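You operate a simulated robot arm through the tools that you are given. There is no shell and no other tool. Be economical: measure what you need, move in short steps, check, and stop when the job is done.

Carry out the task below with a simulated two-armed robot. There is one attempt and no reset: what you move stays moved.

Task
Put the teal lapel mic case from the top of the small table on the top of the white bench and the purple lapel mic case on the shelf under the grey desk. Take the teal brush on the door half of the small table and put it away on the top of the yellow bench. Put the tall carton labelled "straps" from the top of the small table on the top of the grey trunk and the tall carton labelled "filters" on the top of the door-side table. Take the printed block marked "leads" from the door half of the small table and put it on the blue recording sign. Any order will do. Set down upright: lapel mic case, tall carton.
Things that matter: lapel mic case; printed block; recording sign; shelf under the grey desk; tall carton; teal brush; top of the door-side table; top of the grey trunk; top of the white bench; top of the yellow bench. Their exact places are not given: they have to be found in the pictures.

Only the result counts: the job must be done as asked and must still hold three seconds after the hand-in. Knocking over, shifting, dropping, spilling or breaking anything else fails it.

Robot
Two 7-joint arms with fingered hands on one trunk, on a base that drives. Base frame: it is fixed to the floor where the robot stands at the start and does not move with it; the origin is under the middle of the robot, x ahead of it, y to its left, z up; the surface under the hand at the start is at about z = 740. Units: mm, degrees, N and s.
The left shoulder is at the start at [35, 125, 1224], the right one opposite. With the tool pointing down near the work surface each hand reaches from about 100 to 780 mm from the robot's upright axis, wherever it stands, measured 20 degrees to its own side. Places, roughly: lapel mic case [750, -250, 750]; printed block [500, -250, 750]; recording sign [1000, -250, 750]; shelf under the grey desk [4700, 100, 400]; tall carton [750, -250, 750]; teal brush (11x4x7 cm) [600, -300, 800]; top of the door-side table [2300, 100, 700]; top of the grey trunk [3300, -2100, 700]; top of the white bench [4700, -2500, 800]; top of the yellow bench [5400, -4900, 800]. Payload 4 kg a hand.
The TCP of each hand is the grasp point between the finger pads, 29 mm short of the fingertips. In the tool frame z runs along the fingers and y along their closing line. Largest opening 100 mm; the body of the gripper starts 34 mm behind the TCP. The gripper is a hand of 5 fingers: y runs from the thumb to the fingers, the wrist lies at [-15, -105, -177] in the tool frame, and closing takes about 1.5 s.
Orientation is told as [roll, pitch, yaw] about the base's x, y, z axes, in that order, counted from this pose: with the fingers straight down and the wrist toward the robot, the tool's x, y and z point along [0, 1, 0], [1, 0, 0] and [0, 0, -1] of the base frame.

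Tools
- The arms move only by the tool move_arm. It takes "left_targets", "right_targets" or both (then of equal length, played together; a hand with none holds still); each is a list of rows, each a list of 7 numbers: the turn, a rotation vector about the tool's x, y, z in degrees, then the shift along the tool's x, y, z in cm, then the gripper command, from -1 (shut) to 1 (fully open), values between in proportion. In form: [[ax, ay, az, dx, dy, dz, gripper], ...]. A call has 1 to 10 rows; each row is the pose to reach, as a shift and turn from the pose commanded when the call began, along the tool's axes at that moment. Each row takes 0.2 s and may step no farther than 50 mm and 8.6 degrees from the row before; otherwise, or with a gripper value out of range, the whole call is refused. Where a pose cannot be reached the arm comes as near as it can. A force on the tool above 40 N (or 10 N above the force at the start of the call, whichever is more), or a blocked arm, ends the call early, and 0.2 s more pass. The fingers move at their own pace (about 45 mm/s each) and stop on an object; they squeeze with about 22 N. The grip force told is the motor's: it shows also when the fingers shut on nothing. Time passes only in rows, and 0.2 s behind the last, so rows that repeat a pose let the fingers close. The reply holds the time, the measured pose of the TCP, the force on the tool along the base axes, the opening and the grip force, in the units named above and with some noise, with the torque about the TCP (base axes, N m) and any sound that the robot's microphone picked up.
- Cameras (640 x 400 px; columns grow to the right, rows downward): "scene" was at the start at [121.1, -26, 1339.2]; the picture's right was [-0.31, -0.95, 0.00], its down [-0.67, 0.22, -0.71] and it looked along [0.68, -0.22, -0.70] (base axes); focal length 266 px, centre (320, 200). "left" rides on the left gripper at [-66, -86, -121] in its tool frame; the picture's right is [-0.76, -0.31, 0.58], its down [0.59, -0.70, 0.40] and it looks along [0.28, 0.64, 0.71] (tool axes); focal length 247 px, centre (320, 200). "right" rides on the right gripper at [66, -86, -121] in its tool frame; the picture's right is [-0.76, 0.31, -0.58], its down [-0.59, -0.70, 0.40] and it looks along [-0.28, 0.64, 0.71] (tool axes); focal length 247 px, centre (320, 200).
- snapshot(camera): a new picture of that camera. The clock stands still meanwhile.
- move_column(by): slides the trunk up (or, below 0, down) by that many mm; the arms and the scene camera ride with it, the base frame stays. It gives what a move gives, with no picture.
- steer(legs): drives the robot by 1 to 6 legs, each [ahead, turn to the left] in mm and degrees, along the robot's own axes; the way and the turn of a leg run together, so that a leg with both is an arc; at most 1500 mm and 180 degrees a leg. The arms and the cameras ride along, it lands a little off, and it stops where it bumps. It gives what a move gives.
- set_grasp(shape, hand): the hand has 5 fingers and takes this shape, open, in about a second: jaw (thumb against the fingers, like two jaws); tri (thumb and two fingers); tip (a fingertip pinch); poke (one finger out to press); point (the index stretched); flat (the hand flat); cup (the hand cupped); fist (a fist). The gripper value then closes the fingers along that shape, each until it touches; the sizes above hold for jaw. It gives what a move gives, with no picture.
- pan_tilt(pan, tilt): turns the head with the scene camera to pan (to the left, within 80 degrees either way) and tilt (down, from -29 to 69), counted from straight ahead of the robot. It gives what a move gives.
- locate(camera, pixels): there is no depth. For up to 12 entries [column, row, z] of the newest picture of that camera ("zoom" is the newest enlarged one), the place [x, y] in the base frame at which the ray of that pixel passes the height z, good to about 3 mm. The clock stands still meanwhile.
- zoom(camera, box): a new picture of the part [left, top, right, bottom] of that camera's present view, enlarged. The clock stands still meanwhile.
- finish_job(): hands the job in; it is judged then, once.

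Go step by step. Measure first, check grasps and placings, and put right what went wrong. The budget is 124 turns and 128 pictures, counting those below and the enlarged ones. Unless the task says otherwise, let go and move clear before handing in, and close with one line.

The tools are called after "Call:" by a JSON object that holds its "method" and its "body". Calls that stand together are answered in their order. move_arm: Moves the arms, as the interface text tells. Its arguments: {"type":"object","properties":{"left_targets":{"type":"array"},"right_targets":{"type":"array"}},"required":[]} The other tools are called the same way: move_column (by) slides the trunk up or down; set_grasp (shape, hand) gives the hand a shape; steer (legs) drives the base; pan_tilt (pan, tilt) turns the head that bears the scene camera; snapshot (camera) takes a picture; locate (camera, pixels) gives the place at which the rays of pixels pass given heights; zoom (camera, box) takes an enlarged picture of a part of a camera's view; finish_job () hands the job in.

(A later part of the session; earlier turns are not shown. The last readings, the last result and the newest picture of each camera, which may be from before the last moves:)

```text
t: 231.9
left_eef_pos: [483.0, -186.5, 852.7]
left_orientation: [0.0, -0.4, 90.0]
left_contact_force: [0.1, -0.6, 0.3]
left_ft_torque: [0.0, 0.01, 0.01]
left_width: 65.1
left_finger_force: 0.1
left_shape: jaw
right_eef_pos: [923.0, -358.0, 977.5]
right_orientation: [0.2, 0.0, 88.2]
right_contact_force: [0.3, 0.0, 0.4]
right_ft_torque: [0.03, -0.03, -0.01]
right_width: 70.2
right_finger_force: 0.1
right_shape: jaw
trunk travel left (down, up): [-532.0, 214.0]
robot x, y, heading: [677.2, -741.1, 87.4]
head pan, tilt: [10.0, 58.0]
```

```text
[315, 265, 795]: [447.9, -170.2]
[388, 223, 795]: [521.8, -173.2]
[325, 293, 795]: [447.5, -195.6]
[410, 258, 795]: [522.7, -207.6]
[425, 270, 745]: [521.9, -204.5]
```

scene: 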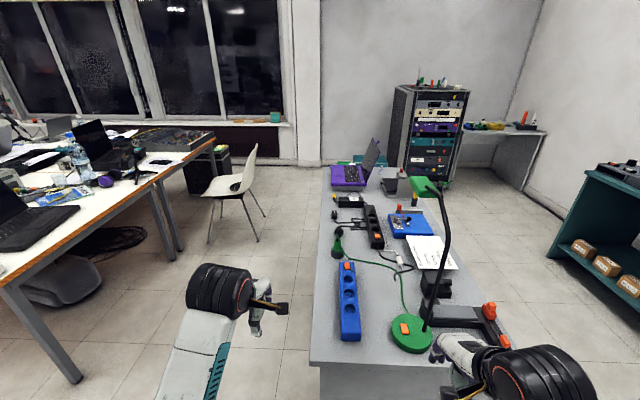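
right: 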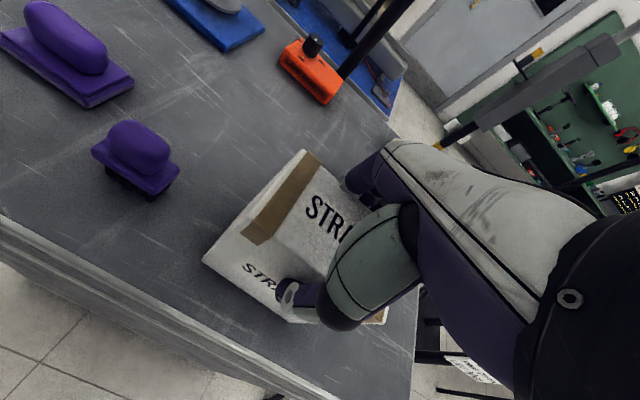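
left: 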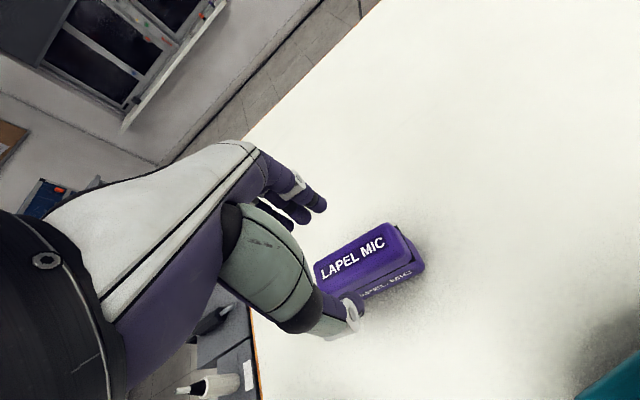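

Aligned at (485,-187), slight yaw -3°. Lowering to z≈777 and closing, then lifting.

Call:
{"method": "move_arm", "body": {"left_targets": [[0, 0, 3, 0, -0.1, 3.5, 0.3], [0, 0, 3, 0, -0.1, 6.5, 0.3], [0, 0, 3, 0, -0.1, 7.6, 0.3], [0, 0, 3, 0, -0.1, 7.6, 0.3], [0, 0, 3, 0, -0.1, 7.6, -1], [0, 0, 3, 0, -0.1, 7.6, -1], [0, 0, 3, 0, -0.1, 7.6, -1], [0, 0, 3, 0, -0.1, 7.6, -1], [0, 0, 3, 0, -0.1, 7.6, -1]]}}

Call:
{"method": "snapshot", "body": {"camera": "left"}}

```text
t: 233.9
left_eef_pos: [483.6, -186.9, 778.2]
left_orientation: [0.0, -0.2, 87.1]
left_contact_force: [-0.5, 0.3, 0.1]
left_ft_torque: [-0.03, -0.05, -0.02]
left_width: 26.3
left_finger_force: 22.1
left_shape: jaw
right_eef_pos: [923.3, -357.8, 976.6]
right_orientation: [0.2, 0.0, 88.1]
right_contact_force: [0.5, 0.5, 0.1]
right_ft_torque: [-0.04, 0.0, 0.03]
right_width: 70.2
right_finger_force: 0.1
right_shape: jaw
trunk travel left (down, up): [-532.0, 214.0]
robot x, y, heading: [678.9, -737.5, 87.2]
head pan, tilt: [10.0, 58.0]
```

```text
43 pictures are left
```

left: 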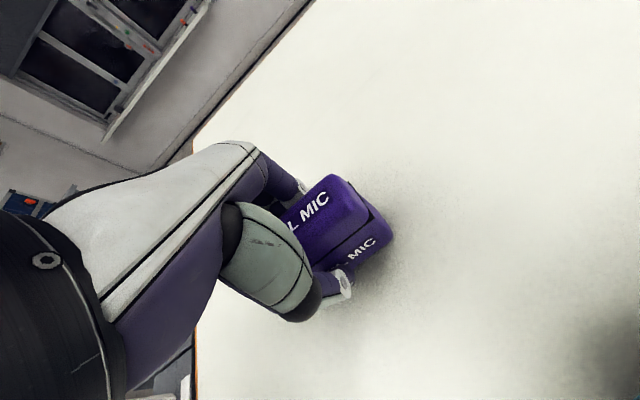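

Purple case gripped (26 mm). Lifting it high, then shifting the robot ~240 mm toward -x so that the brush lies on the right arm's side.

Call:
{"method": "move_arm", "body": {"left_targets": [[0, 0, 0, 0, 0, -3, -1], [0, 0, 0, 0, 0, -7, -1], [0, 0, 0, 0, 0, -11, -1], [0, 0, 0, 0, -3, -14, -1], [0, 0, 0, 0, -6, -17, -1], [0, 0, 0, 0, -9, -20, -1]]}}

Call:
{"method": "steer", "body": {"legs": [[-350, 0], [0, 92.5], [250, 0], [0, -90], [240, 0]]}}

Call:
{"method": "pan_tilt", "body": {"pan": -10, "tilt": 58}}

Call:
{"method": "snapshot", "body": {"camera": "scene"}}

```text
t: 235.3
left_eef_pos: [478.0, -277.3, 979.7]
left_orientation: [0.0, -0.2, 87.0]
left_contact_force: [0.2, -0.1, 0.0]
left_ft_torque: [-0.02, 0.03, 0.0]
left_width: 26.6
left_finger_force: 21.5
left_shape: jaw
right_eef_pos: [922.8, -359.2, 977.4]
right_orientation: [0.2, 0.0, 88.4]
right_contact_force: [0.0, -1.2, -0.4]
right_ft_torque: [-0.01, -0.03, -0.02]
right_width: 69.9
right_finger_force: 0.0
right_shape: jaw
trunk travel left (down, up): [-532.0, 214.0]
robot x, y, heading: [676.9, -743.9, 87.3]
head pan, tilt: [10.0, 58.0]
```

```text
t: 248.2
left_eef_pos: [224.9, -372.0, 979.0]
left_orientation: [-0.1, -0.3, 87.2]
left_contact_force: [0.3, 0.0, -1.5]
left_ft_torque: [-0.01, 0.01, 0.02]
left_width: 26.2
left_finger_force: 21.7
left_shape: jaw
right_eef_pos: [667.4, -453.3, 976.2]
right_orientation: [0.0, 0.1, 88.3]
right_contact_force: [-0.6, 0.1, -0.3]
right_ft_torque: [0.0, -0.01, 0.0]
right_width: 69.8
right_finger_force: 0.0
right_shape: jaw
trunk travel left (down, up): [-532.0, 214.0]
robot x, y, heading: [421.7, -839.4, 87.5]
head pan, tilt: [10.0, 58.0]
```

```text
t: 249.0
left_eef_pos: [224.4, -374.1, 979.3]
left_orientation: [0.1, -0.2, 87.2]
left_contact_force: [0.2, -0.2, -0.6]
left_ft_torque: [0.02, -0.01, -0.01]
left_width: 26.2
left_finger_force: 22.1
left_shape: jaw
right_eef_pos: [667.5, -454.0, 977.3]
right_orientation: [0.1, 0.0, 88.4]
right_contact_force: [-0.3, -0.2, 0.7]
right_ft_torque: [0.01, -0.02, 0.0]
right_width: 70.0
right_finger_force: 0.0
right_shape: jaw
trunk travel left (down, up): [-532.0, 214.0]
robot x, y, heading: [427.0, -838.3, 87.5]
head pan, tilt: [-10.0, 58.0]
```

```text
42 pictures are left
```

scene: 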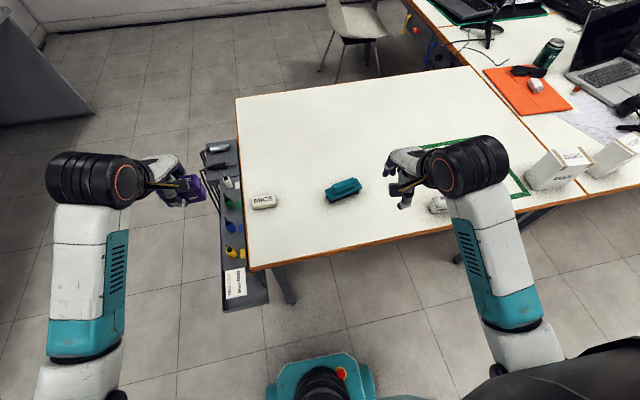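

Brush at (343,190) is unobstructed; zooming to measure its axis.

Call:
{"method": "zoom", "body": {"camera": "scene", "box": [310, 165, 380, 215]}}

```text
8.00 times, centred on (345, 190) of scene
```

zoom: 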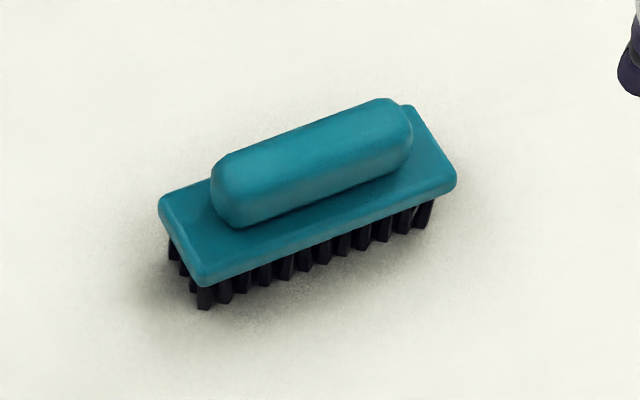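

Call:
{"method": "locate", "body": {"camera": "zoom", "pixels": [[200, 308, 740], [432, 230, 740], [172, 262, 740], [160, 205, 778], [203, 275, 778], [455, 182, 778], [412, 106, 778], [312, 160, 808]]}}

```text
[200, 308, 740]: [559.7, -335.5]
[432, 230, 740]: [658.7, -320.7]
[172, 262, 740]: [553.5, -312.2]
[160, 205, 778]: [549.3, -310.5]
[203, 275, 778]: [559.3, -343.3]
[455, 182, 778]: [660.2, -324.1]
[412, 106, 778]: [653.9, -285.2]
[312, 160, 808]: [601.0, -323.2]
```

Brush centre ≈(606,-316), yaw ~12°. Right hand to above it with yaw 102°.

Call:
{"method": "move_arm", "body": {"right_targets": [[0, 0, -2.7, 1.3, 2.7, 2, 0.5], [0, 0, -5.4, 2.6, 5.4, 4.5, 0.5], [0, 0, -8.1, 3.9, 8.2, 7, 0.5], [0, 0, -10.8, 5.2, 10.9, 9.8, 0.5], [0, 0, -13.6, 6.54, 13.6, 12.2, 0.5], [0, 0, -13.6, 6.54, 13.6, 12.2, 0.5]]}}

Call:
{"method": "snapshot", "body": {"camera": "right"}}

```text
t: 250.4
left_eef_pos: [223.5, -375.0, 979.1]
left_orientation: [0.0, -0.2, 87.2]
left_contact_force: [-0.5, -0.5, -1.0]
left_ft_torque: [-0.02, -0.01, 0.03]
left_width: 26.1
left_finger_force: 21.6
left_shape: jaw
right_eef_pos: [604.2, -314.9, 854.9]
right_orientation: [0.2, 0.0, 102.1]
right_contact_force: [-0.3, -0.5, -0.4]
right_ft_torque: [-0.02, 0.0, -0.02]
right_width: 74.6
right_finger_force: 0.0
right_shape: jaw
trunk travel left (down, up): [-532.0, 214.0]
robot x, y, heading: [425.7, -836.9, 87.5]
head pan, tilt: [-10.0, 58.0]
```

```text
40 pictures are left
```

right: 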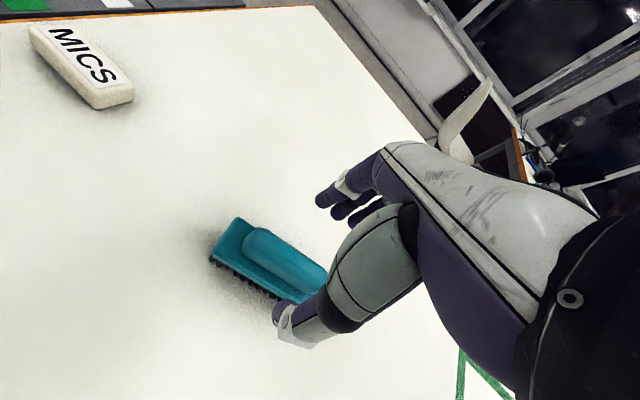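

The brush sits between thumb and fingers, aligned. Lowering to z≈781 and closing.

Call:
{"method": "move_arm", "body": {"right_targets": [[0, 0, 0, 0, 0, 3.5, 0.5], [0, 0, 0, 0, 0, 6.5, 0.5], [0, 0, 0, 0, 0, 7.4, 0.5], [0, 0, 0, 0, 0, 7.4, 0.5], [0, 0, 0, 0, 0, 7.4, -1], [0, 0, 0, 0, 0, 7.4, -1], [0, 0, 0, 0, 0, 7.4, -1], [0, 0, 0, 0, 0, 7.4, -1], [0, 0, 0, 0, 0, 7.4, -1]]}}

Call:
{"method": "snapshot", "body": {"camera": "right"}}

```text
t: 252.4
left_eef_pos: [224.4, -373.5, 980.0]
left_orientation: [-0.1, -0.2, 87.2]
left_contact_force: [-0.6, 0.0, -0.8]
left_ft_torque: [0.0, -0.01, -0.02]
left_width: 26.3
left_finger_force: 22.2
left_shape: jaw
right_eef_pos: [604.7, -313.8, 781.9]
right_orientation: [0.1, -0.1, 102.1]
right_contact_force: [-0.3, 0.1, 0.6]
right_ft_torque: [0.03, -0.01, -0.01]
right_width: 34.5
right_finger_force: 21.8
right_shape: jaw
trunk travel left (down, up): [-532.0, 214.0]
robot x, y, heading: [427.4, -840.2, 87.4]
head pan, tilt: [-10.0, 58.0]
```

```text
39 pictures are left
```

right: 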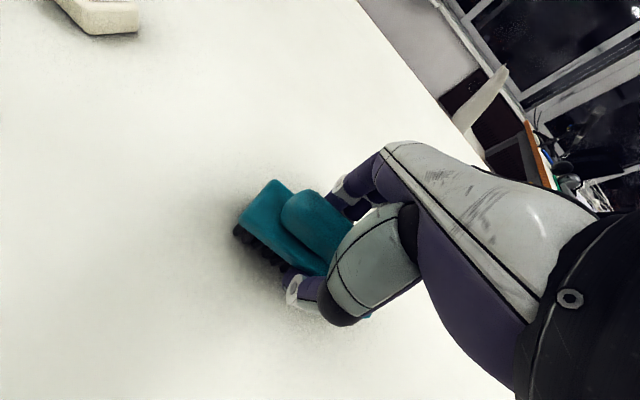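

Brush gripped (34.5 mm). Lifting, then driving toward the grey desk's west side.

Call:
{"method": "move_arm", "body": {"right_targets": [[0, 0, 0, 0, 0, -3, -1], [0, 0, 0, 0, 0, -7, -1], [0, 0, 0, 0, 0, -11, -1], [0, 0, 0, 0, -3, -14, -1], [0, 0, 0, 0, -6, -17, -1], [0, 0, 0, 0, -9, -20, -1]]}}

Call:
{"method": "steer", "body": {"legs": [[-400, 0], [0, -87.5], [1500, 0], [1500, 0], [200, 0], [0, 40]]}}

Call:
{"method": "pan_tilt", "body": {"pan": 0, "tilt": 30}}

Call:
{"method": "snapshot", "body": {"camera": "scene"}}

```text
t: 253.8
left_eef_pos: [224.0, -375.8, 979.1]
left_orientation: [0.1, -0.3, 87.2]
left_contact_force: [-1.1, -0.1, -0.7]
left_ft_torque: [0.02, 0.02, 0.02]
left_width: 26.1
left_finger_force: 22.4
left_shape: jaw
right_eef_pos: [623.4, -406.3, 981.6]
right_orientation: [0.1, 0.0, 102.0]
right_contact_force: [-0.9, -0.9, -0.5]
right_ft_torque: [-0.01, -0.01, 0.0]
right_width: 34.5
right_finger_force: 21.9
right_shape: jaw
trunk travel left (down, up): [-532.0, 214.0]
robot x, y, heading: [422.5, -840.8, 87.4]
head pan, tilt: [-10.0, 58.0]
```

```text
t: 277.3
left_eef_pos: [3823.2, -793.1, 979.3]
left_orientation: [0.0, -0.2, 38.9]
left_contact_force: [-0.1, 0.3, -1.5]
left_ft_torque: [-0.04, 0.01, 0.01]
left_width: 25.7
left_finger_force: 22.0
left_shape: jaw
right_eef_pos: [4065.7, -1112.7, 980.6]
right_orientation: [0.1, 0.0, 53.8]
right_contact_force: [-0.3, -0.7, -1.1]
right_ft_torque: [-0.02, -0.02, -0.02]
right_width: 34.3
right_finger_force: 21.7
right_shape: jaw
trunk travel left (down, up): [-532.0, 214.0]
robot x, y, heading: [3613.4, -1246.5, 39.1]
head pan, tilt: [-10.0, 58.0]
```

```text
t: 278.2
left_eef_pos: [3823.7, -794.4, 979.8]
left_orientation: [0.0, -0.2, 39.0]
left_contact_force: [-0.9, 0.2, -1.0]
left_ft_torque: [0.01, -0.02, 0.0]
left_width: 25.9
left_finger_force: 22.1
left_shape: jaw
right_eef_pos: [4066.2, -1112.0, 981.4]
right_orientation: [0.1, 0.0, 53.8]
right_contact_force: [1.0, -0.4, -0.7]
right_ft_torque: [0.03, -0.01, 0.01]
right_width: 34.3
right_finger_force: 22.2
right_shape: jaw
trunk travel left (down, up): [-532.0, 214.0]
robot x, y, heading: [3611.0, -1250.0, 39.5]
head pan, tilt: [0.0, 30.0]
```

```text
38 pictures are left
```

scene: 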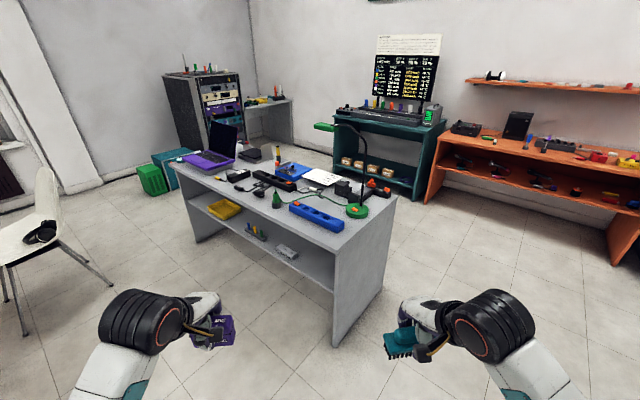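

The grey desk is ahead; its open west side has a shelf with a yellow bin (225,208), bottles (257,232), and a small box (288,252). Zooming and locating.

Call:
{"method": "zoom", "body": {"camera": "scene", "box": [170, 140, 410, 360]}}

Call:
{"method": "locate", "body": {"camera": "zoom", "pixels": [[419, 373, 0], [419, 215, 740], [419, 215, 780], [419, 215, 820], [420, 278, 450], [420, 278, 400], [120, 180, 0], [73, 62, 780], [100, 105, 450], [345, 242, 450], [300, 210, 450]]}}

```text
1.82 times, centred on (290, 250) of scene
```

zoom: 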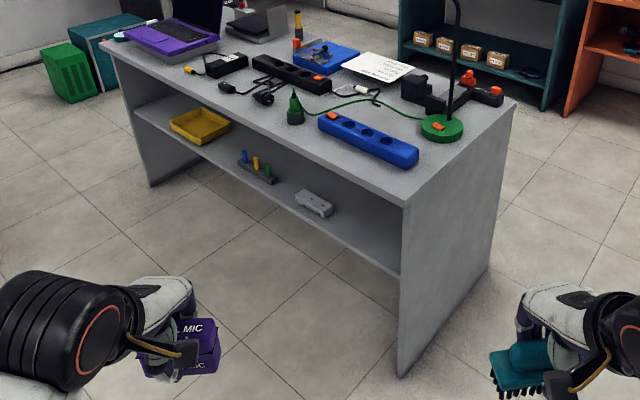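

```text
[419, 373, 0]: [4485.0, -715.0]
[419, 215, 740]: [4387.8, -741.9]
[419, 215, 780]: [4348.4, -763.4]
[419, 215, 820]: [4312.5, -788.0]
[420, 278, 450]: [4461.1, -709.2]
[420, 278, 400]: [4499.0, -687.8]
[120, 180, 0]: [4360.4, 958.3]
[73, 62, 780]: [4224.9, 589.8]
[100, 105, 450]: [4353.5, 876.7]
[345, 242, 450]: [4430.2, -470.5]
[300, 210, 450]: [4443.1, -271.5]
```

Call:
{"method": "locate", "body": {"camera": "zoom", "pixels": [[400, 377, 0], [406, 205, 700], [406, 205, 740], [406, 198, 740], [400, 278, 400], [400, 278, 430], [400, 278, 370], [350, 246, 400], [330, 216, 400], [148, 187, 0], [133, 110, 400], [300, 208, 400]]}}

```text
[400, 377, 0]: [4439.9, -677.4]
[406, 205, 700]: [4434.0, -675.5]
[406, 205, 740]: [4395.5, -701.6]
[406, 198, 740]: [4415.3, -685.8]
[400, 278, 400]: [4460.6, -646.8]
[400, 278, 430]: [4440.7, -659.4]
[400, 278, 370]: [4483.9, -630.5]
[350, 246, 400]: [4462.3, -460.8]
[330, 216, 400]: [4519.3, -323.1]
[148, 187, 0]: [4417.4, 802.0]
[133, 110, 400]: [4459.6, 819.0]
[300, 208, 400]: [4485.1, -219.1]
```

Desk front at x≈4437, y -677…810; shelf ≈400–430, free between the small box (y≈-270) and the end panel (y≈-660). I drive to about (3860,-650) facing it, so the left hand faces y≈-450.

Call:
{"method": "steer", "body": {"legs": [[0, 27], [650, 0], [0, -66.5]]}}

Call:
{"method": "move_column", "body": {"by": -340}}

Call:
{"method": "pan_tilt", "body": {"pan": 20, "tilt": 30}}

Call:
{"method": "snapshot", "body": {"camera": "scene"}}

```text
t: 286.2
left_eef_pos: [4335.2, -452.0, 978.3]
left_orientation: [0.0, -0.3, -2.0]
left_contact_force: [-1.1, 0.0, -0.5]
left_ft_torque: [0.0, -0.01, -0.01]
left_width: 26.0
left_finger_force: 21.3
left_shape: jaw
right_eef_pos: [4307.8, -852.6, 981.8]
right_orientation: [0.0, 0.0, 12.9]
right_contact_force: [0.1, -0.2, -0.5]
right_ft_torque: [-0.02, -0.03, 0.03]
right_width: 34.1
right_finger_force: 22.3
right_shape: jaw
trunk travel left (down, up): [-532.0, 214.0]
robot x, y, heading: [3876.6, -656.3, -1.6]
head pan, tilt: [0.0, 30.0]
```

```text
t: 289.6
left_eef_pos: [4334.4, -453.0, 638.8]
left_orientation: [0.0, -0.2, -1.9]
left_contact_force: [-0.3, -0.3, -1.2]
left_ft_torque: [0.01, 0.03, -0.01]
left_width: 25.8
left_finger_force: 22.0
left_shape: jaw
right_eef_pos: [4307.4, -852.9, 642.1]
right_orientation: [0.1, 0.0, 12.9]
right_contact_force: [-0.3, 0.5, -1.1]
right_ft_torque: [-0.02, 0.0, 0.0]
right_width: 34.5
right_finger_force: 22.1
right_shape: jaw
trunk travel left (down, up): [-192.0, 554.0]
robot x, y, heading: [3877.6, -656.6, -1.5]
head pan, tilt: [0.0, 30.0]
```

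```text
t: 290.4
left_eef_pos: [4333.4, -453.2, 639.2]
left_orientation: [0.0, -0.2, -2.0]
left_contact_force: [0.0, 0.1, -0.3]
left_ft_torque: [-0.03, 0.01, -0.02]
left_width: 25.9
left_finger_force: 21.7
left_shape: jaw
right_eef_pos: [4309.4, -851.6, 641.3]
right_orientation: [0.2, 0.0, 13.0]
right_contact_force: [-0.6, 0.0, -1.0]
right_ft_torque: [-0.01, 0.02, -0.01]
right_width: 34.1
right_finger_force: 22.4
right_shape: jaw
trunk travel left (down, up): [-192.0, 554.0]
robot x, y, heading: [3872.4, -661.1, -1.3]
head pan, tilt: [20.0, 30.0]
```

```text
36 pictures are left
```

scene: 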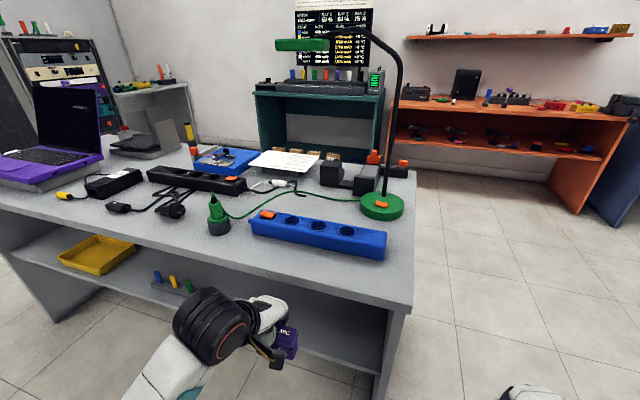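

The left hand is in front of the opening. Taking the left camera's view and locating the shelf's front edge and the panel.

Call:
{"method": "snapshot", "body": {"camera": "left"}}

Call:
{"method": "locate", "body": {"camera": "scene", "pixels": [[382, 374, 400], [382, 374, 430], [412, 305, 700], [412, 305, 720], [412, 298, 740], [330, 358, 400], [330, 358, 430], [387, 313, 690]]}}

```text
35 pictures are left
```

left: 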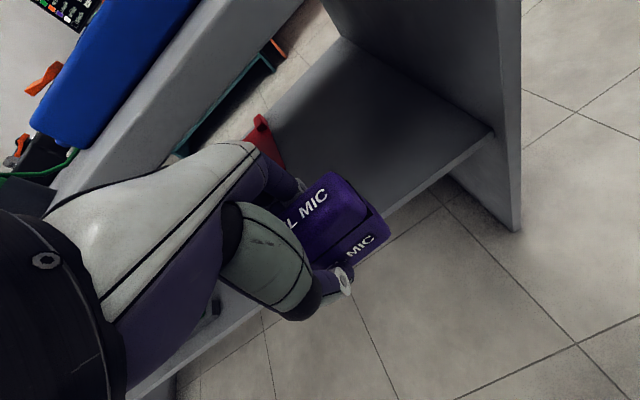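

```text
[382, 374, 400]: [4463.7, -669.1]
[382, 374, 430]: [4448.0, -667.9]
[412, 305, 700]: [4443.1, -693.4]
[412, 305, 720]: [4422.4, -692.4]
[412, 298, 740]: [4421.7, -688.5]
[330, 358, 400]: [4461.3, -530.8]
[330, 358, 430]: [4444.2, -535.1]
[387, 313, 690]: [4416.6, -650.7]
```

Call:
{"method": "locate", "body": {"camera": "left", "pixels": [[490, 137, 400], [490, 137, 430], [490, 137, 460], [390, 210, 400], [390, 210, 430], [275, 168, 410], [275, 168, 430], [340, 40, 430], [215, 320, 430], [514, 230, 0]]}}

```text
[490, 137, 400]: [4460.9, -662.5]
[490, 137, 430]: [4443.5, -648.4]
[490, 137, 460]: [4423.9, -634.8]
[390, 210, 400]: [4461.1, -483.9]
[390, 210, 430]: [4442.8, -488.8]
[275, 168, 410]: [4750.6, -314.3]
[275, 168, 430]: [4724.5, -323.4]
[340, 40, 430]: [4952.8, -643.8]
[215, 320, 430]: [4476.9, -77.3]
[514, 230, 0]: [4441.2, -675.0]
```

Two-view match gives shelf z≈400 with its edge at x≈4461, desktop edge x≈4421. Lowering the trunk 80 mm, then down to TCP z≈452 in front, and in by 160 mm.

Call:
{"method": "move_column", "body": {"by": -80}}

Call:
{"method": "move_arm", "body": {"left_targets": [[0, 0, 0, 0, 0, 4, -1], [0, 0, 0, 0, 0, 8, -1], [0, 0, 0, 0, 0, 10.5, -1], [0, 0, 0, 0, 3, 10.5, -1], [0, 0, 0, 0, 6, 10.5, -1], [0, 0, 0, 0, 8, 10.5, -1], [0, 0, 0, 0, 8, 10.5, -1]]}}

Call:
{"method": "snapshot", "body": {"camera": "left"}}

Call:
{"method": "snapshot", "body": {"camera": "scene"}}

```text
t: 291.6
left_eef_pos: [4334.0, -452.6, 558.8]
left_orientation: [0.0, -0.3, -1.9]
left_contact_force: [0.1, -0.6, -0.4]
left_ft_torque: [-0.01, -0.01, -0.01]
left_width: 25.6
left_finger_force: 21.7
left_shape: jaw
right_eef_pos: [4308.7, -852.8, 562.5]
right_orientation: [0.2, -0.1, 12.9]
right_contact_force: [-0.8, 0.4, -0.9]
right_ft_torque: [0.0, 0.01, 0.02]
right_width: 34.0
right_finger_force: 21.6
right_shape: jaw
trunk travel left (down, up): [-112.0, 634.0]
robot x, y, heading: [3872.1, -662.2, -1.4]
head pan, tilt: [20.0, 30.0]
```

```text
t: 293.2
left_eef_pos: [4415.1, -455.4, 454.4]
left_orientation: [0.0, -0.2, -1.9]
left_contact_force: [0.4, -0.2, -0.7]
left_ft_torque: [0.04, 0.0, 0.02]
left_width: 25.9
left_finger_force: 21.7
left_shape: jaw
right_eef_pos: [4307.7, -851.2, 562.0]
right_orientation: [0.1, 0.0, 12.9]
right_contact_force: [0.0, -0.3, -1.0]
right_ft_torque: [0.03, 0.0, 0.02]
right_width: 34.0
right_finger_force: 21.9
right_shape: jaw
trunk travel left (down, up): [-112.0, 634.0]
robot x, y, heading: [3875.1, -660.2, -1.6]
head pan, tilt: [20.0, 30.0]
```

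```text
34 pictures are left
```

left: 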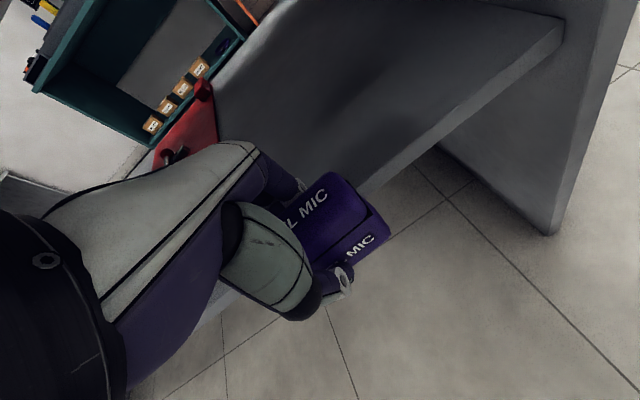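

```text
33 pictures are left
```

scene: 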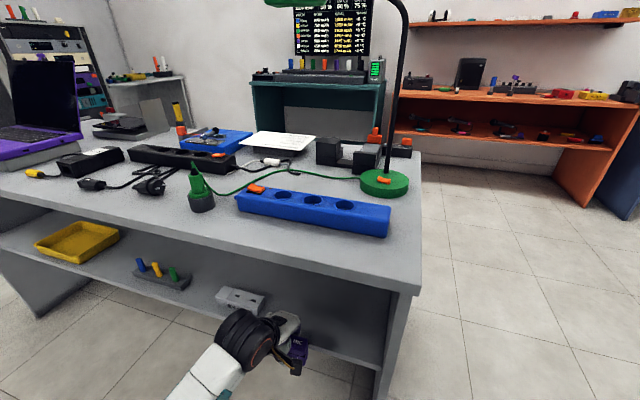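

Call:
{"method": "locate", "body": {"camera": "left", "pixels": [[440, 125, 400], [440, 125, 430], [375, 180, 400], [375, 180, 430], [562, 18, 400], [562, 18, 430]]}}

Call:
{"method": "locate", "body": {"camera": "scene", "pixels": [[382, 366, 400], [382, 366, 430], [330, 352, 400], [330, 352, 430], [240, 312, 400], [262, 300, 400]]}}

```text
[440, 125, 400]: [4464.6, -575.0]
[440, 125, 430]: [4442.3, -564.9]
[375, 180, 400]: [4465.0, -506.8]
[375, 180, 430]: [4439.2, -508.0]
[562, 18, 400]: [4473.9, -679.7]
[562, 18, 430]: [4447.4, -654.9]
```

```text
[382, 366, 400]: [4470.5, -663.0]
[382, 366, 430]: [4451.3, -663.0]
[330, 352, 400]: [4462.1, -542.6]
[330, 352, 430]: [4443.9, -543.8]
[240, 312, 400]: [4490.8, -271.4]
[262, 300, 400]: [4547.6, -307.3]
```

Refined: shelf z≈420, edge x≈4449. Raising 16 mm before entering, then forward to TCP x≈4481.

Call:
{"method": "move_arm", "body": {"left_targets": [[0, 0, 0, 0, 0, -1.7, -1], [0, 0, 0, 0, 2.2, -1.7, -1], [0, 0, 0, 0, 4.4, -1.7, -1], [0, 0, 0, 0, 6.6, -1.7, -1], [0, 0, 0, 0, 6.6, -1.7, -1]]}}

Call:
{"method": "snapshot", "body": {"camera": "left"}}

Call:
{"method": "zoom", "body": {"camera": "scene", "box": [180, 250, 420, 400]}}

```text
t: 294.4
left_eef_pos: [4480.7, -459.1, 471.7]
left_orientation: [0.0, -0.2, -1.9]
left_contact_force: [0.2, -0.6, -0.5]
left_ft_torque: [0.01, 0.0, 0.02]
left_width: 25.8
left_finger_force: 22.1
left_shape: jaw
right_eef_pos: [4307.3, -852.3, 560.4]
right_orientation: [0.1, 0.0, 12.9]
right_contact_force: [-0.1, -0.4, -0.3]
right_ft_torque: [0.02, 0.02, 0.04]
right_width: 34.3
right_finger_force: 21.9
right_shape: jaw
trunk travel left (down, up): [-112.0, 634.0]
robot x, y, heading: [3874.9, -660.9, -1.6]
head pan, tilt: [20.0, 30.0]
```

```text
32 pictures are left
```

left: 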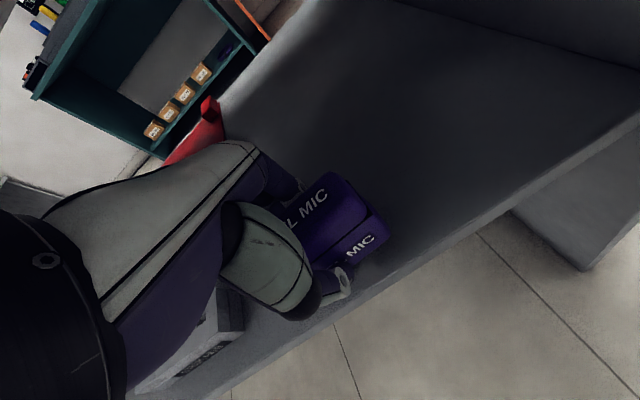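

```text
2.67 times, centred on (300, 325) of scene
```

zoom: 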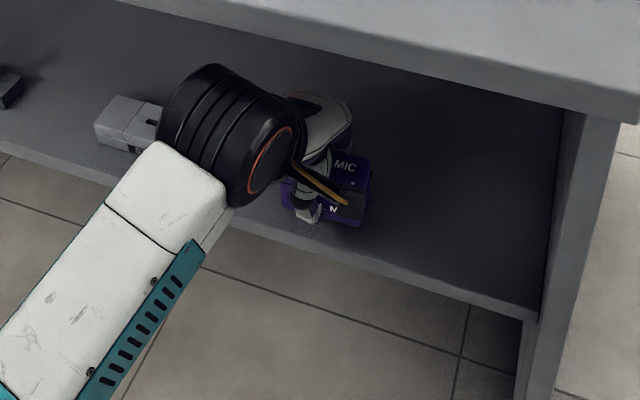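

The case is over the shelf with margin to the edge. Lowering in small steps until contact.

Call:
{"method": "move_arm", "body": {"left_targets": [[0, 0, 0, 0, 0.2, 0.4, -1], [0, 0, 0, 0, 0.2, 0.7, -1], [0, 0, 0, 0, 0.2, 1, -1], [0, 0, 0, 0, 0.2, 1.2, -1], [0, 0, 0, 0, 0.2, 1.4, -1], [0, 0, 0, 0, 0.2, 1.6, -1], [0, 0, 0, 0, 0.2, 1.8, -1], [0, 0, 0, 0, 0.2, 2, -1], [0, 0, 0, 0, 0.2, 2.2, -1], [0, 0, 0, 0, 0.2, 2.4, -1]]}}

```text
t: 296.6
left_eef_pos: [4483.3, -458.2, 455.0]
left_orientation: [0.1, -1.0, -2.0]
left_contact_force: [-4.6, 1.4, 37.9]
left_ft_torque: [0.07, 0.14, -0.09]
left_width: 30.5
left_finger_force: 21.9
left_shape: jaw
right_eef_pos: [4305.5, -853.4, 562.4]
right_orientation: [0.1, -0.1, 12.9]
right_contact_force: [0.0, -0.3, -1.4]
right_ft_torque: [0.02, 0.0, 0.0]
right_width: 34.3
right_finger_force: 21.8
right_shape: jaw
trunk travel left (down, up): [-112.0, 634.0]
robot x, y, heading: [3876.7, -661.0, -1.8]
head pan, tilt: [20.0, 30.0]
```

Firm contact (38 N). Easing off, opening wide, easing back 27 mm so the wrist clears the desktop edge, then up and out.

Call:
{"method": "move_arm", "body": {"left_targets": [[0, 0, 0, 0, 0, -0.2, -1], [0, 0, 0, 0, 0, -0.4, 0.2], [0, 0, 0, 0, 0, -0.5, 1], [0, 0, 0, 0, 0, -0.5, 1], [0, 0, 0, 0, 0, -0.5, 1], [0, 0, 0, 0, 0, -0.5, 1], [0, 0, 0, 0, 0, -0.5, 1], [0, 0, 0, 0, -1.3, -0.5, 1], [0, 0, 0, 0, -2.5, -0.5, 1]]}}

Call:
{"method": "snapshot", "body": {"camera": "left"}}

```text
t: 298.6
left_eef_pos: [4457.8, -457.7, 453.0]
left_orientation: [0.0, -0.1, -1.9]
left_contact_force: [-0.4, -0.2, 0.1]
left_ft_torque: [-0.03, -0.02, 0.0]
left_width: 99.7
left_finger_force: 0.1
left_shape: jaw
right_eef_pos: [4308.9, -851.5, 561.1]
right_orientation: [0.1, 0.0, 12.8]
right_contact_force: [0.0, -0.3, -1.6]
right_ft_torque: [0.02, 0.02, -0.01]
right_width: 34.2
right_finger_force: 22.0
right_shape: jaw
trunk travel left (down, up): [-112.0, 634.0]
robot x, y, heading: [3875.7, -658.3, -1.7]
head pan, tilt: [20.0, 30.0]
```

```text
30 pictures are left
```

left: 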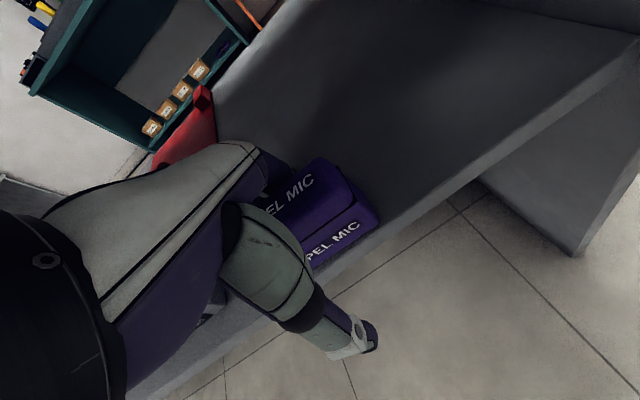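

The case stands released. Raising 70 mm then backing out.

Call:
{"method": "move_arm", "body": {"left_targets": [[0, 0, 0, 0, 0, -2, 1], [0, 0, 0, 0, 0, -4, 1], [0, 0, 0, 0, 0, -6, 1], [0, 0, 0, 0, 0, -7.2, 1], [0, 0, 0, 0, -3, -7.2, 1], [0, 0, 0, 0, -7, -7.2, 1], [0, 0, 0, 0, -11, -7.2, 1], [0, 0, 0, 0, -15, -8, 1]]}}

Call:
{"method": "snapshot", "body": {"camera": "left"}}

Call:
{"method": "zoom", "body": {"camera": "scene", "box": [180, 250, 420, 400]}}

```text
t: 300.4
left_eef_pos: [4308.4, -452.0, 533.1]
left_orientation: [0.1, -0.2, -2.0]
left_contact_force: [0.0, 0.9, 0.0]
left_ft_torque: [0.03, 0.05, 0.04]
left_width: 99.9
left_finger_force: 0.1
left_shape: jaw
right_eef_pos: [4307.2, -852.5, 562.2]
right_orientation: [0.1, 0.0, 12.7]
right_contact_force: [0.8, 0.4, -1.0]
right_ft_torque: [-0.02, -0.03, 0.01]
right_width: 34.4
right_finger_force: 22.1
right_shape: jaw
trunk travel left (down, up): [-112.0, 634.0]
robot x, y, heading: [3876.3, -665.5, -1.8]
head pan, tilt: [20.0, 30.0]
```

```text
29 pictures are left
```

left: 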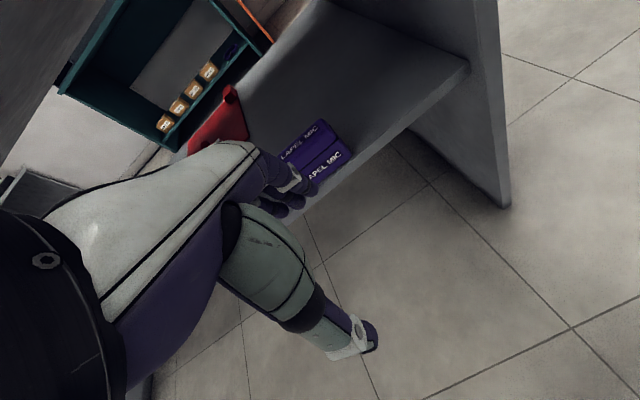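

```text
2.67 times, centred on (300, 325) of scene
```

zoom: 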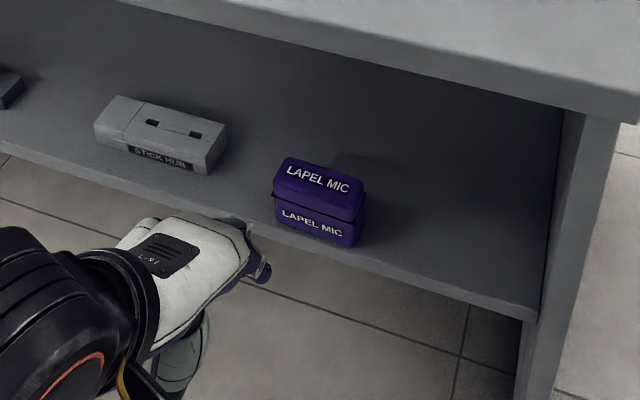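

Purple case stands upright on the shelf. Now the brush: raise the trunk, back out, and go around toward the yellow bench, stopping for a look.

Call:
{"method": "move_column", "body": {"by": 430}}

Call:
{"method": "steer", "body": {"legs": [[-220, 0], [0, -88], [650, 0], [0, 90], [1700, 0]]}}

```text
refused: 430 is not a number from -400 to 400
```

```text
refused: 1700 is not a number from -1500 to 1500
```

Both were refused for range; resending with backing off first.

Call:
{"method": "steer", "body": {"legs": [[-220, 0]]}}

Call:
{"method": "move_column", "body": {"by": 400}}

Call:
{"method": "steer", "body": {"legs": [[0, -88], [650, 0], [0, 90], [1400, 0], [300, 0], [0, -90]]}}

Call:
{"method": "pan_tilt", "body": {"pan": 0, "tilt": 20}}

Call:
{"method": "snapshot", "body": {"camera": "scene"}}

```text
t: 302.1
left_eef_pos: [4085.4, -445.7, 532.0]
left_orientation: [0.0, -0.2, -2.1]
left_contact_force: [0.8, 0.7, 0.8]
left_ft_torque: [-0.03, 0.04, 0.01]
left_width: 100.3
left_finger_force: 0.0
left_shape: jaw
right_eef_pos: [4083.9, -847.6, 561.8]
right_orientation: [0.1, 0.0, 12.8]
right_contact_force: [0.7, -0.5, -0.9]
right_ft_torque: [-0.01, -0.01, -0.02]
right_width: 34.3
right_finger_force: 21.8
right_shape: jaw
trunk travel left (down, up): [-112.0, 634.0]
robot x, y, heading: [3651.8, -651.3, -1.9]
head pan, tilt: [20.0, 30.0]
```

```text
t: 305.9
left_eef_pos: [4086.1, -445.6, 931.6]
left_orientation: [0.0, -0.1, -2.0]
left_contact_force: [-1.3, -0.4, 0.6]
left_ft_torque: [-0.03, 0.0, 0.01]
left_width: 100.0
left_finger_force: 0.0
left_shape: jaw
right_eef_pos: [4084.6, -846.2, 960.6]
right_orientation: [0.2, 0.1, 12.8]
right_contact_force: [-0.4, -0.6, -0.2]
right_ft_torque: [-0.03, -0.01, 0.0]
right_width: 34.3
right_finger_force: 22.2
right_shape: jaw
trunk travel left (down, up): [-512.0, 234.0]
robot x, y, heading: [3651.6, -652.9, -1.7]
head pan, tilt: [20.0, 30.0]
```

```text
t: 329.6
left_eef_pos: [5508.3, -1872.4, 932.5]
left_orientation: [0.1, -0.2, -95.7]
left_contact_force: [-0.3, 0.8, 0.1]
left_ft_torque: [-0.02, -0.02, 0.01]
left_width: 99.9
left_finger_force: 0.0
left_shape: jaw
right_eef_pos: [5108.2, -1845.0, 961.5]
right_orientation: [0.1, 0.1, -80.9]
right_contact_force: [0.3, -0.4, -1.3]
right_ft_torque: [0.0, 0.03, 0.03]
right_width: 33.9
right_finger_force: 21.9
right_shape: jaw
trunk travel left (down, up): [-512.0, 234.0]
robot x, y, heading: [5329.4, -1424.8, -95.3]
head pan, tilt: [20.0, 30.0]
```

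```text
t: 330.5
left_eef_pos: [5508.5, -1872.8, 933.6]
left_orientation: [0.1, -0.2, -95.7]
left_contact_force: [-0.3, 0.6, -0.5]
left_ft_torque: [0.02, -0.03, 0.03]
left_width: 100.0
left_finger_force: 0.1
left_shape: jaw
right_eef_pos: [5107.6, -1845.7, 961.7]
right_orientation: [0.1, 0.0, -80.9]
right_contact_force: [-0.5, 0.2, -0.2]
right_ft_torque: [0.0, -0.03, -0.02]
right_width: 34.0
right_finger_force: 22.1
right_shape: jaw
trunk travel left (down, up): [-512.0, 234.0]
robot x, y, heading: [5328.4, -1424.4, -95.3]
head pan, tilt: [0.0, 20.0]
```

```text
27 pictures are left
```

scene: 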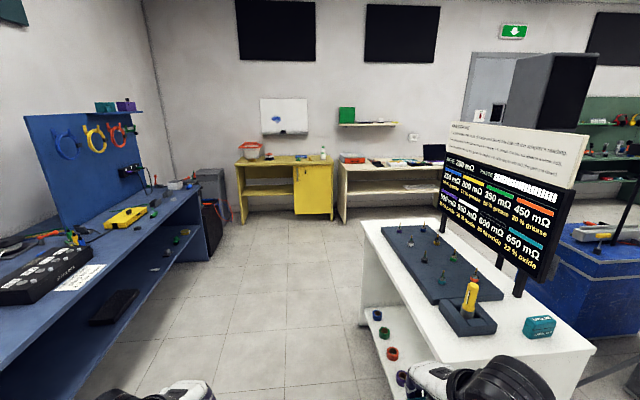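

Corridor between blue and white benches is clear; the teal case is visible upright at (538,327). Locating the yellow bench's front.

Call:
{"method": "locate", "body": {"camera": "scene", "pixels": [[245, 224, 0], [333, 219, 0], [238, 166, 800], [333, 163, 800], [280, 160, 800], [205, 262, 0], [365, 325, 0]]}}

Call:
{"method": "zoom", "body": {"camera": "scene", "box": [220, 130, 350, 230]}}

```text
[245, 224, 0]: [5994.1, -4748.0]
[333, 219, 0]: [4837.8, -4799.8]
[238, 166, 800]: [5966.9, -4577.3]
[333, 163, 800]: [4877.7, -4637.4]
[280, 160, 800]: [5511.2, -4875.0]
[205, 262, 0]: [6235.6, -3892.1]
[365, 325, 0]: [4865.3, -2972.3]
```

```text
4.00 times, centred on (285, 180) of scene
```

zoom: 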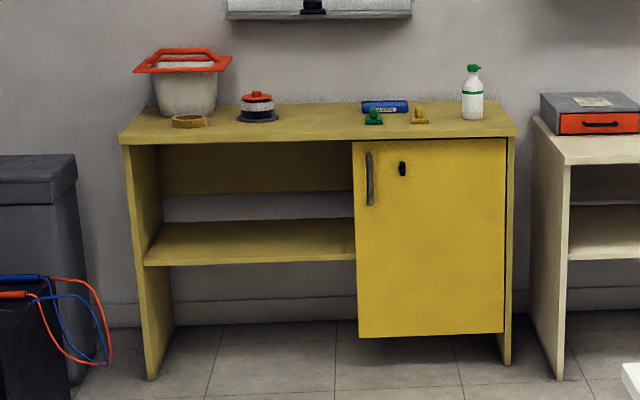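

The free strip on the yellow bench is mid-front (zoom (320,120)), x≈5430. Driving to about (5590,-4100) for a close view.

Call:
{"method": "steer", "body": {"legs": [[0, 10.8], [1340, 0], [1340, 0], [0, -5.5]]}}

Call:
{"method": "pan_tilt", "body": {"pan": -5, "tilt": 40}}

Call:
{"method": "snapshot", "body": {"camera": "scene"}}

```text
t: 344.8
left_eef_pos: [5850.9, -4533.8, 931.9]
left_orientation: [0.1, -0.2, -89.5]
left_contact_force: [0.2, -0.6, -0.1]
left_ft_torque: [0.02, -0.01, -0.02]
left_width: 100.0
left_finger_force: 0.1
left_shape: jaw
right_eef_pos: [5450.4, -4550.9, 961.0]
right_orientation: [0.1, 0.0, -74.7]
right_contact_force: [0.0, 0.6, -0.7]
right_ft_torque: [0.0, -0.03, 0.01]
right_width: 33.8
right_finger_force: 21.8
right_shape: jaw
trunk travel left (down, up): [-512.0, 234.0]
robot x, y, heading: [5624.0, -4113.1, -89.4]
head pan, tilt: [0.0, 20.0]
```

```text
t: 345.7
left_eef_pos: [5851.8, -4533.3, 932.5]
left_orientation: [-0.1, -0.1, -89.6]
left_contact_force: [-0.2, -0.3, 0.1]
left_ft_torque: [-0.01, -0.03, -0.02]
left_width: 99.8
left_finger_force: 0.0
left_shape: jaw
right_eef_pos: [5449.6, -4550.0, 961.7]
right_orientation: [0.2, 0.0, -74.7]
right_contact_force: [0.2, -0.2, -0.9]
right_ft_torque: [-0.03, 0.0, 0.03]
right_width: 33.8
right_finger_force: 22.1
right_shape: jaw
trunk travel left (down, up): [-512.0, 234.0]
robot x, y, heading: [5626.4, -4108.3, -89.3]
head pan, tilt: [-5.0, 40.0]
```

```text
25 pictures are left
```

scene: 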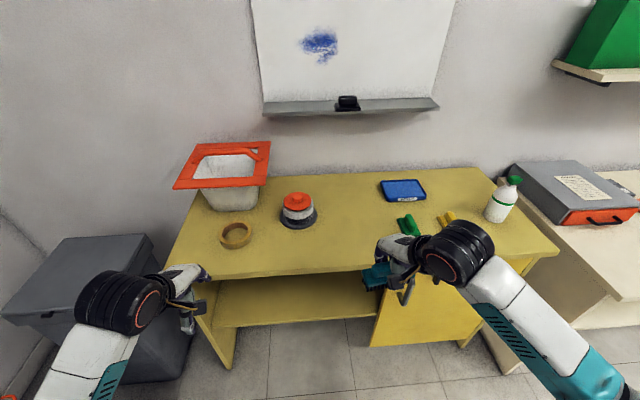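

Free surface around (340,240). Locating it and the bench edges at candidate heights.

Call:
{"method": "locate", "body": {"camera": "scene", "pixels": [[225, 368, 0], [330, 272, 750], [330, 272, 800], [330, 272, 830], [340, 235, 800], [300, 228, 800], [405, 236, 800], [340, 235, 780], [165, 281, 800], [165, 281, 750]]}}

Call:
{"method": "snapshot", "body": {"camera": "right"}}

```text
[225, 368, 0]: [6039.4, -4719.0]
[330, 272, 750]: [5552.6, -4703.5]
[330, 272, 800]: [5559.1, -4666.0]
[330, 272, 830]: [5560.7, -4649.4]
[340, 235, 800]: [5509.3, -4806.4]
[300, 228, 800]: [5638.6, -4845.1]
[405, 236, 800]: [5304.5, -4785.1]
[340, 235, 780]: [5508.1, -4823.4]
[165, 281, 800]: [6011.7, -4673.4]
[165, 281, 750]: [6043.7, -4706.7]
```

```text
24 pictures are left
```

right: 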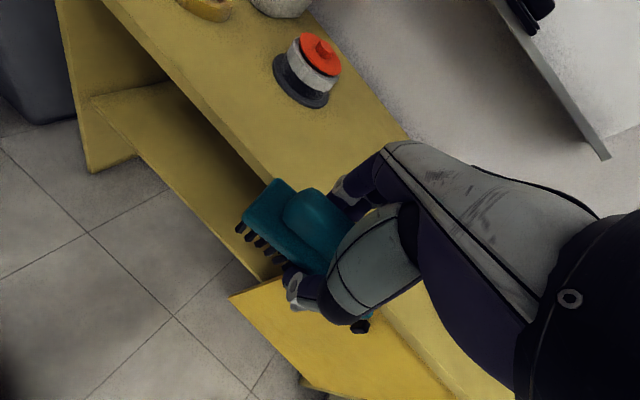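

Call:
{"method": "locate", "body": {"camera": "right", "pixels": [[185, 92, 740], [185, 92, 770], [185, 92, 800], [185, 92, 830], [295, 100, 740], [295, 100, 770], [295, 100, 800]]}}

Call:
{"method": "locate", "body": {"camera": "scene", "pixels": [[280, 222, 740], [280, 222, 770], [280, 222, 800], [300, 229, 740], [300, 229, 770], [300, 229, 800], [260, 276, 770], [260, 276, 800]]}}

```text
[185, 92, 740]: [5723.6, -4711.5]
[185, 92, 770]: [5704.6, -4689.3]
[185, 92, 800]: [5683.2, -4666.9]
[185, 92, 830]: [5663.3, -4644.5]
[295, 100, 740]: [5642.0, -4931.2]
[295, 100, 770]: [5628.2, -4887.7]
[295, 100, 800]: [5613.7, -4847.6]
```

```text
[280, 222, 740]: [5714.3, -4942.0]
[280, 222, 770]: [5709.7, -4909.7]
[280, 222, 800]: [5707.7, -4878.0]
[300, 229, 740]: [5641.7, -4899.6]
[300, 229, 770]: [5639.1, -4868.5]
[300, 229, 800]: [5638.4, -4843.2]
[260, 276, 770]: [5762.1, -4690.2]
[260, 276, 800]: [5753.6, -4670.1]
```

Top height is roughly 750 (to be felt by contact). Driving 100 mm closer, then moving the brush over (5480,-4780) and down to z≈850.

Call:
{"method": "steer", "body": {"legs": [[100, 0]]}}

Call:
{"method": "move_arm", "body": {"right_targets": [[0, 0, 0, -0.2, 4.4, 0, -1], [0, 0, 0, -0.4, 8.9, 0, -1], [0, 0, 0, -0.5, 13.3, 0, -1], [0, 0, 0, -0.5, 13.3, 4, -1], [0, 0, 0, -0.5, 13.3, 8, -1], [0, 0, 0, -0.5, 13.3, 11, -1], [0, 0, 0, -0.5, 13.3, 11, -1]]}}

Call:
{"method": "snapshot", "body": {"camera": "right"}}

Call:
{"method": "snapshot", "body": {"camera": "scene"}}

```text
t: 346.8
left_eef_pos: [5853.0, -4633.0, 932.2]
left_orientation: [0.0, -0.2, -89.4]
left_contact_force: [-0.5, 0.3, 0.0]
left_ft_torque: [0.01, 0.0, 0.0]
left_width: 100.0
left_finger_force: 0.1
left_shape: jaw
right_eef_pos: [5452.6, -4652.1, 959.2]
right_orientation: [0.1, 0.1, -74.6]
right_contact_force: [-0.3, 0.4, -0.5]
right_ft_torque: [-0.02, -0.01, 0.0]
right_width: 33.7
right_finger_force: 21.7
right_shape: jaw
trunk travel left (down, up): [-512.0, 234.0]
robot x, y, heading: [5626.0, -4209.4, -89.2]
head pan, tilt: [-5.0, 40.0]
```

```text
t: 348.4
left_eef_pos: [5852.3, -4634.0, 932.4]
left_orientation: [-0.1, -0.2, -89.4]
left_contact_force: [-0.1, 0.6, -1.2]
left_ft_torque: [-0.01, -0.03, 0.02]
left_width: 99.9
left_finger_force: 0.0
left_shape: jaw
right_eef_pos: [5482.9, -4782.6, 850.9]
right_orientation: [0.2, 0.0, -74.6]
right_contact_force: [0.3, -0.2, -1.1]
right_ft_torque: [-0.01, 0.02, 0.03]
right_width: 33.7
right_finger_force: 21.4
right_shape: jaw
trunk travel left (down, up): [-512.0, 234.0]
robot x, y, heading: [5625.6, -4213.8, -89.3]
head pan, tilt: [-5.0, 40.0]
```

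```text
23 pictures are left
```

right: 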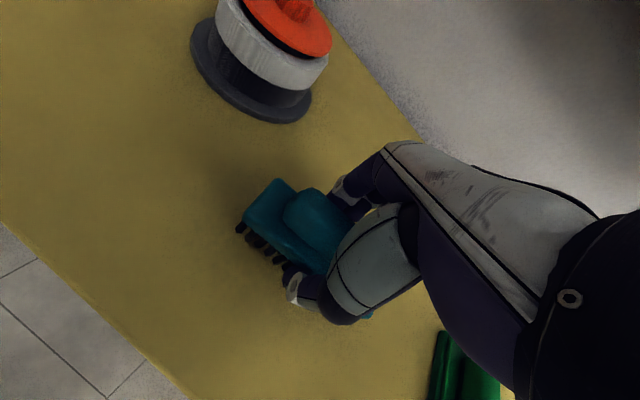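

```text
22 pictures are left
```

scene: 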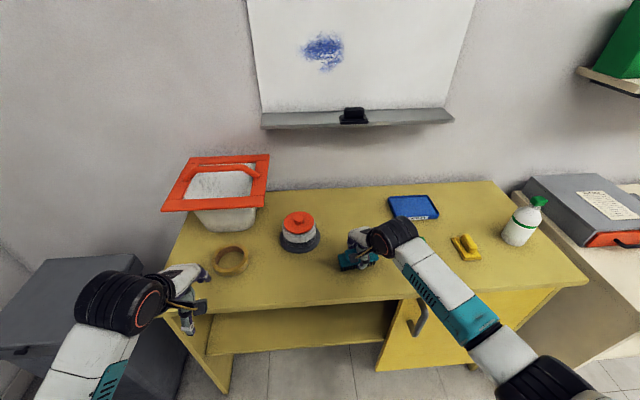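

Over a free spot. Lowering in 4 mm steps until contact.

Call:
{"method": "move_arm", "body": {"right_targets": [[0, 0, 0, 0, 0, 0.5, -1], [0, 0, 0, 0, 0, 1, -1], [0, 0, 0, 0, 0, 1.5, -1], [0, 0, 0, 0, 0, 2, -1], [0, 0, 0, 0, 0, 2.4, -1], [0, 0, 0, 0, 0, 2.8, -1], [0, 0, 0, 0, 0, 3.2, -1], [0, 0, 0, 0, 0, 3.6, -1], [0, 0, 0, 0, 0, 4, -1], [0, 0, 0, 0, 0, 4.4, -1]]}}

Call:
{"method": "snapshot", "body": {"camera": "right"}}

```text
t: 349.9
left_eef_pos: [5852.4, -4632.0, 932.7]
left_orientation: [0.0, -0.3, -89.4]
left_contact_force: [-0.1, 0.1, 0.3]
left_ft_torque: [0.02, -0.03, -0.02]
left_width: 99.7
left_finger_force: 0.0
left_shape: jaw
right_eef_pos: [5486.0, -4785.6, 829.4]
right_orientation: [0.2, -1.0, -74.6]
right_contact_force: [-1.0, 2.9, 16.1]
right_ft_torque: [0.29, 0.03, 0.01]
right_width: 37.8
right_finger_force: 22.2
right_shape: jaw
trunk travel left (down, up): [-512.0, 234.0]
robot x, y, heading: [5626.2, -4210.2, -89.2]
head pan, tilt: [-5.0, 40.0]
stopped in row 7 (right hand): the force on the tool passed its limit at 44 N (the readings are from after the stop); the commanded pose is now the measured one
```

```text
21 pictures are left
```

right: 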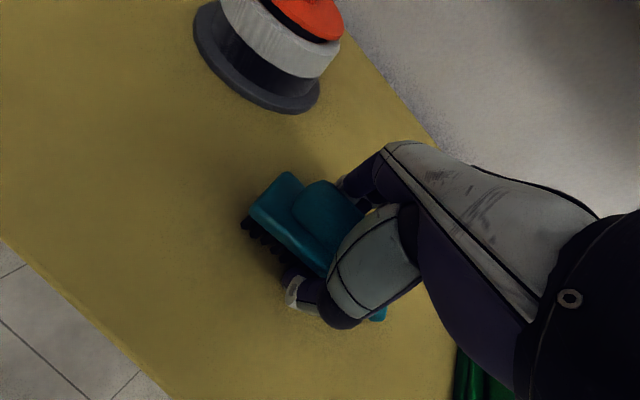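

Touched down (top ≈790). Easing up slightly, opening, lifting and backing off.

Call:
{"method": "move_arm", "body": {"right_targets": [[0, 0, 0, 0, 0, -0.2, -1], [0, 0, 0, 0, 0, -0.2, 0.5], [0, 0, 0, 0, 0, -0.2, 0.5], [0, 0, 0, 0, 0, -0.2, 0.5], [0, 0, 0, 0, 0, -0.2, 0.5], [0, 0, 0, 0, 0, -3, 0.5], [0, 0, 0, 0, 0, -7, 0.5], [0, 0, 0, 0, 0, -11, 0.5], [0, 0, 0, 0, -4, -13, 0.5], [0, 0, 0, 0, -8, -13, 0.5]]}}

Call:
{"method": "snapshot", "body": {"camera": "right"}}

```text
t: 352.1
left_eef_pos: [5853.3, -4633.4, 933.7]
left_orientation: [0.1, -0.1, -89.4]
left_contact_force: [-0.2, 0.9, 0.2]
left_ft_torque: [-0.02, 0.03, -0.01]
left_width: 99.9
left_finger_force: 0.0
left_shape: jaw
right_eef_pos: [5459.7, -4704.6, 957.1]
right_orientation: [0.2, -0.5, -74.6]
right_contact_force: [0.0, -0.2, 0.2]
right_ft_torque: [-0.02, 0.0, 0.02]
right_width: 74.7
right_finger_force: 0.1
right_shape: jaw
trunk travel left (down, up): [-512.0, 234.0]
robot x, y, heading: [5623.6, -4213.6, -89.3]
head pan, tilt: [-5.0, 40.0]
```

```text
20 pictures are left
```

right: 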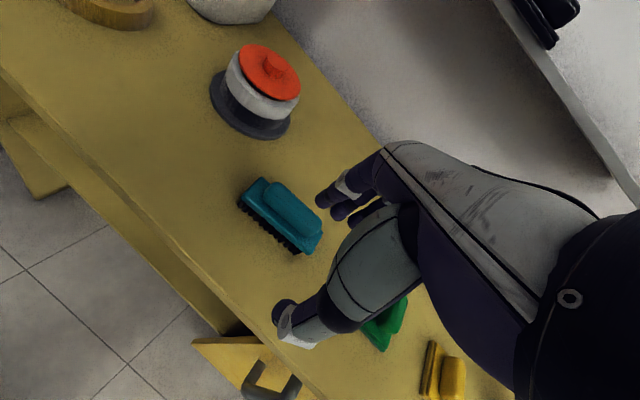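

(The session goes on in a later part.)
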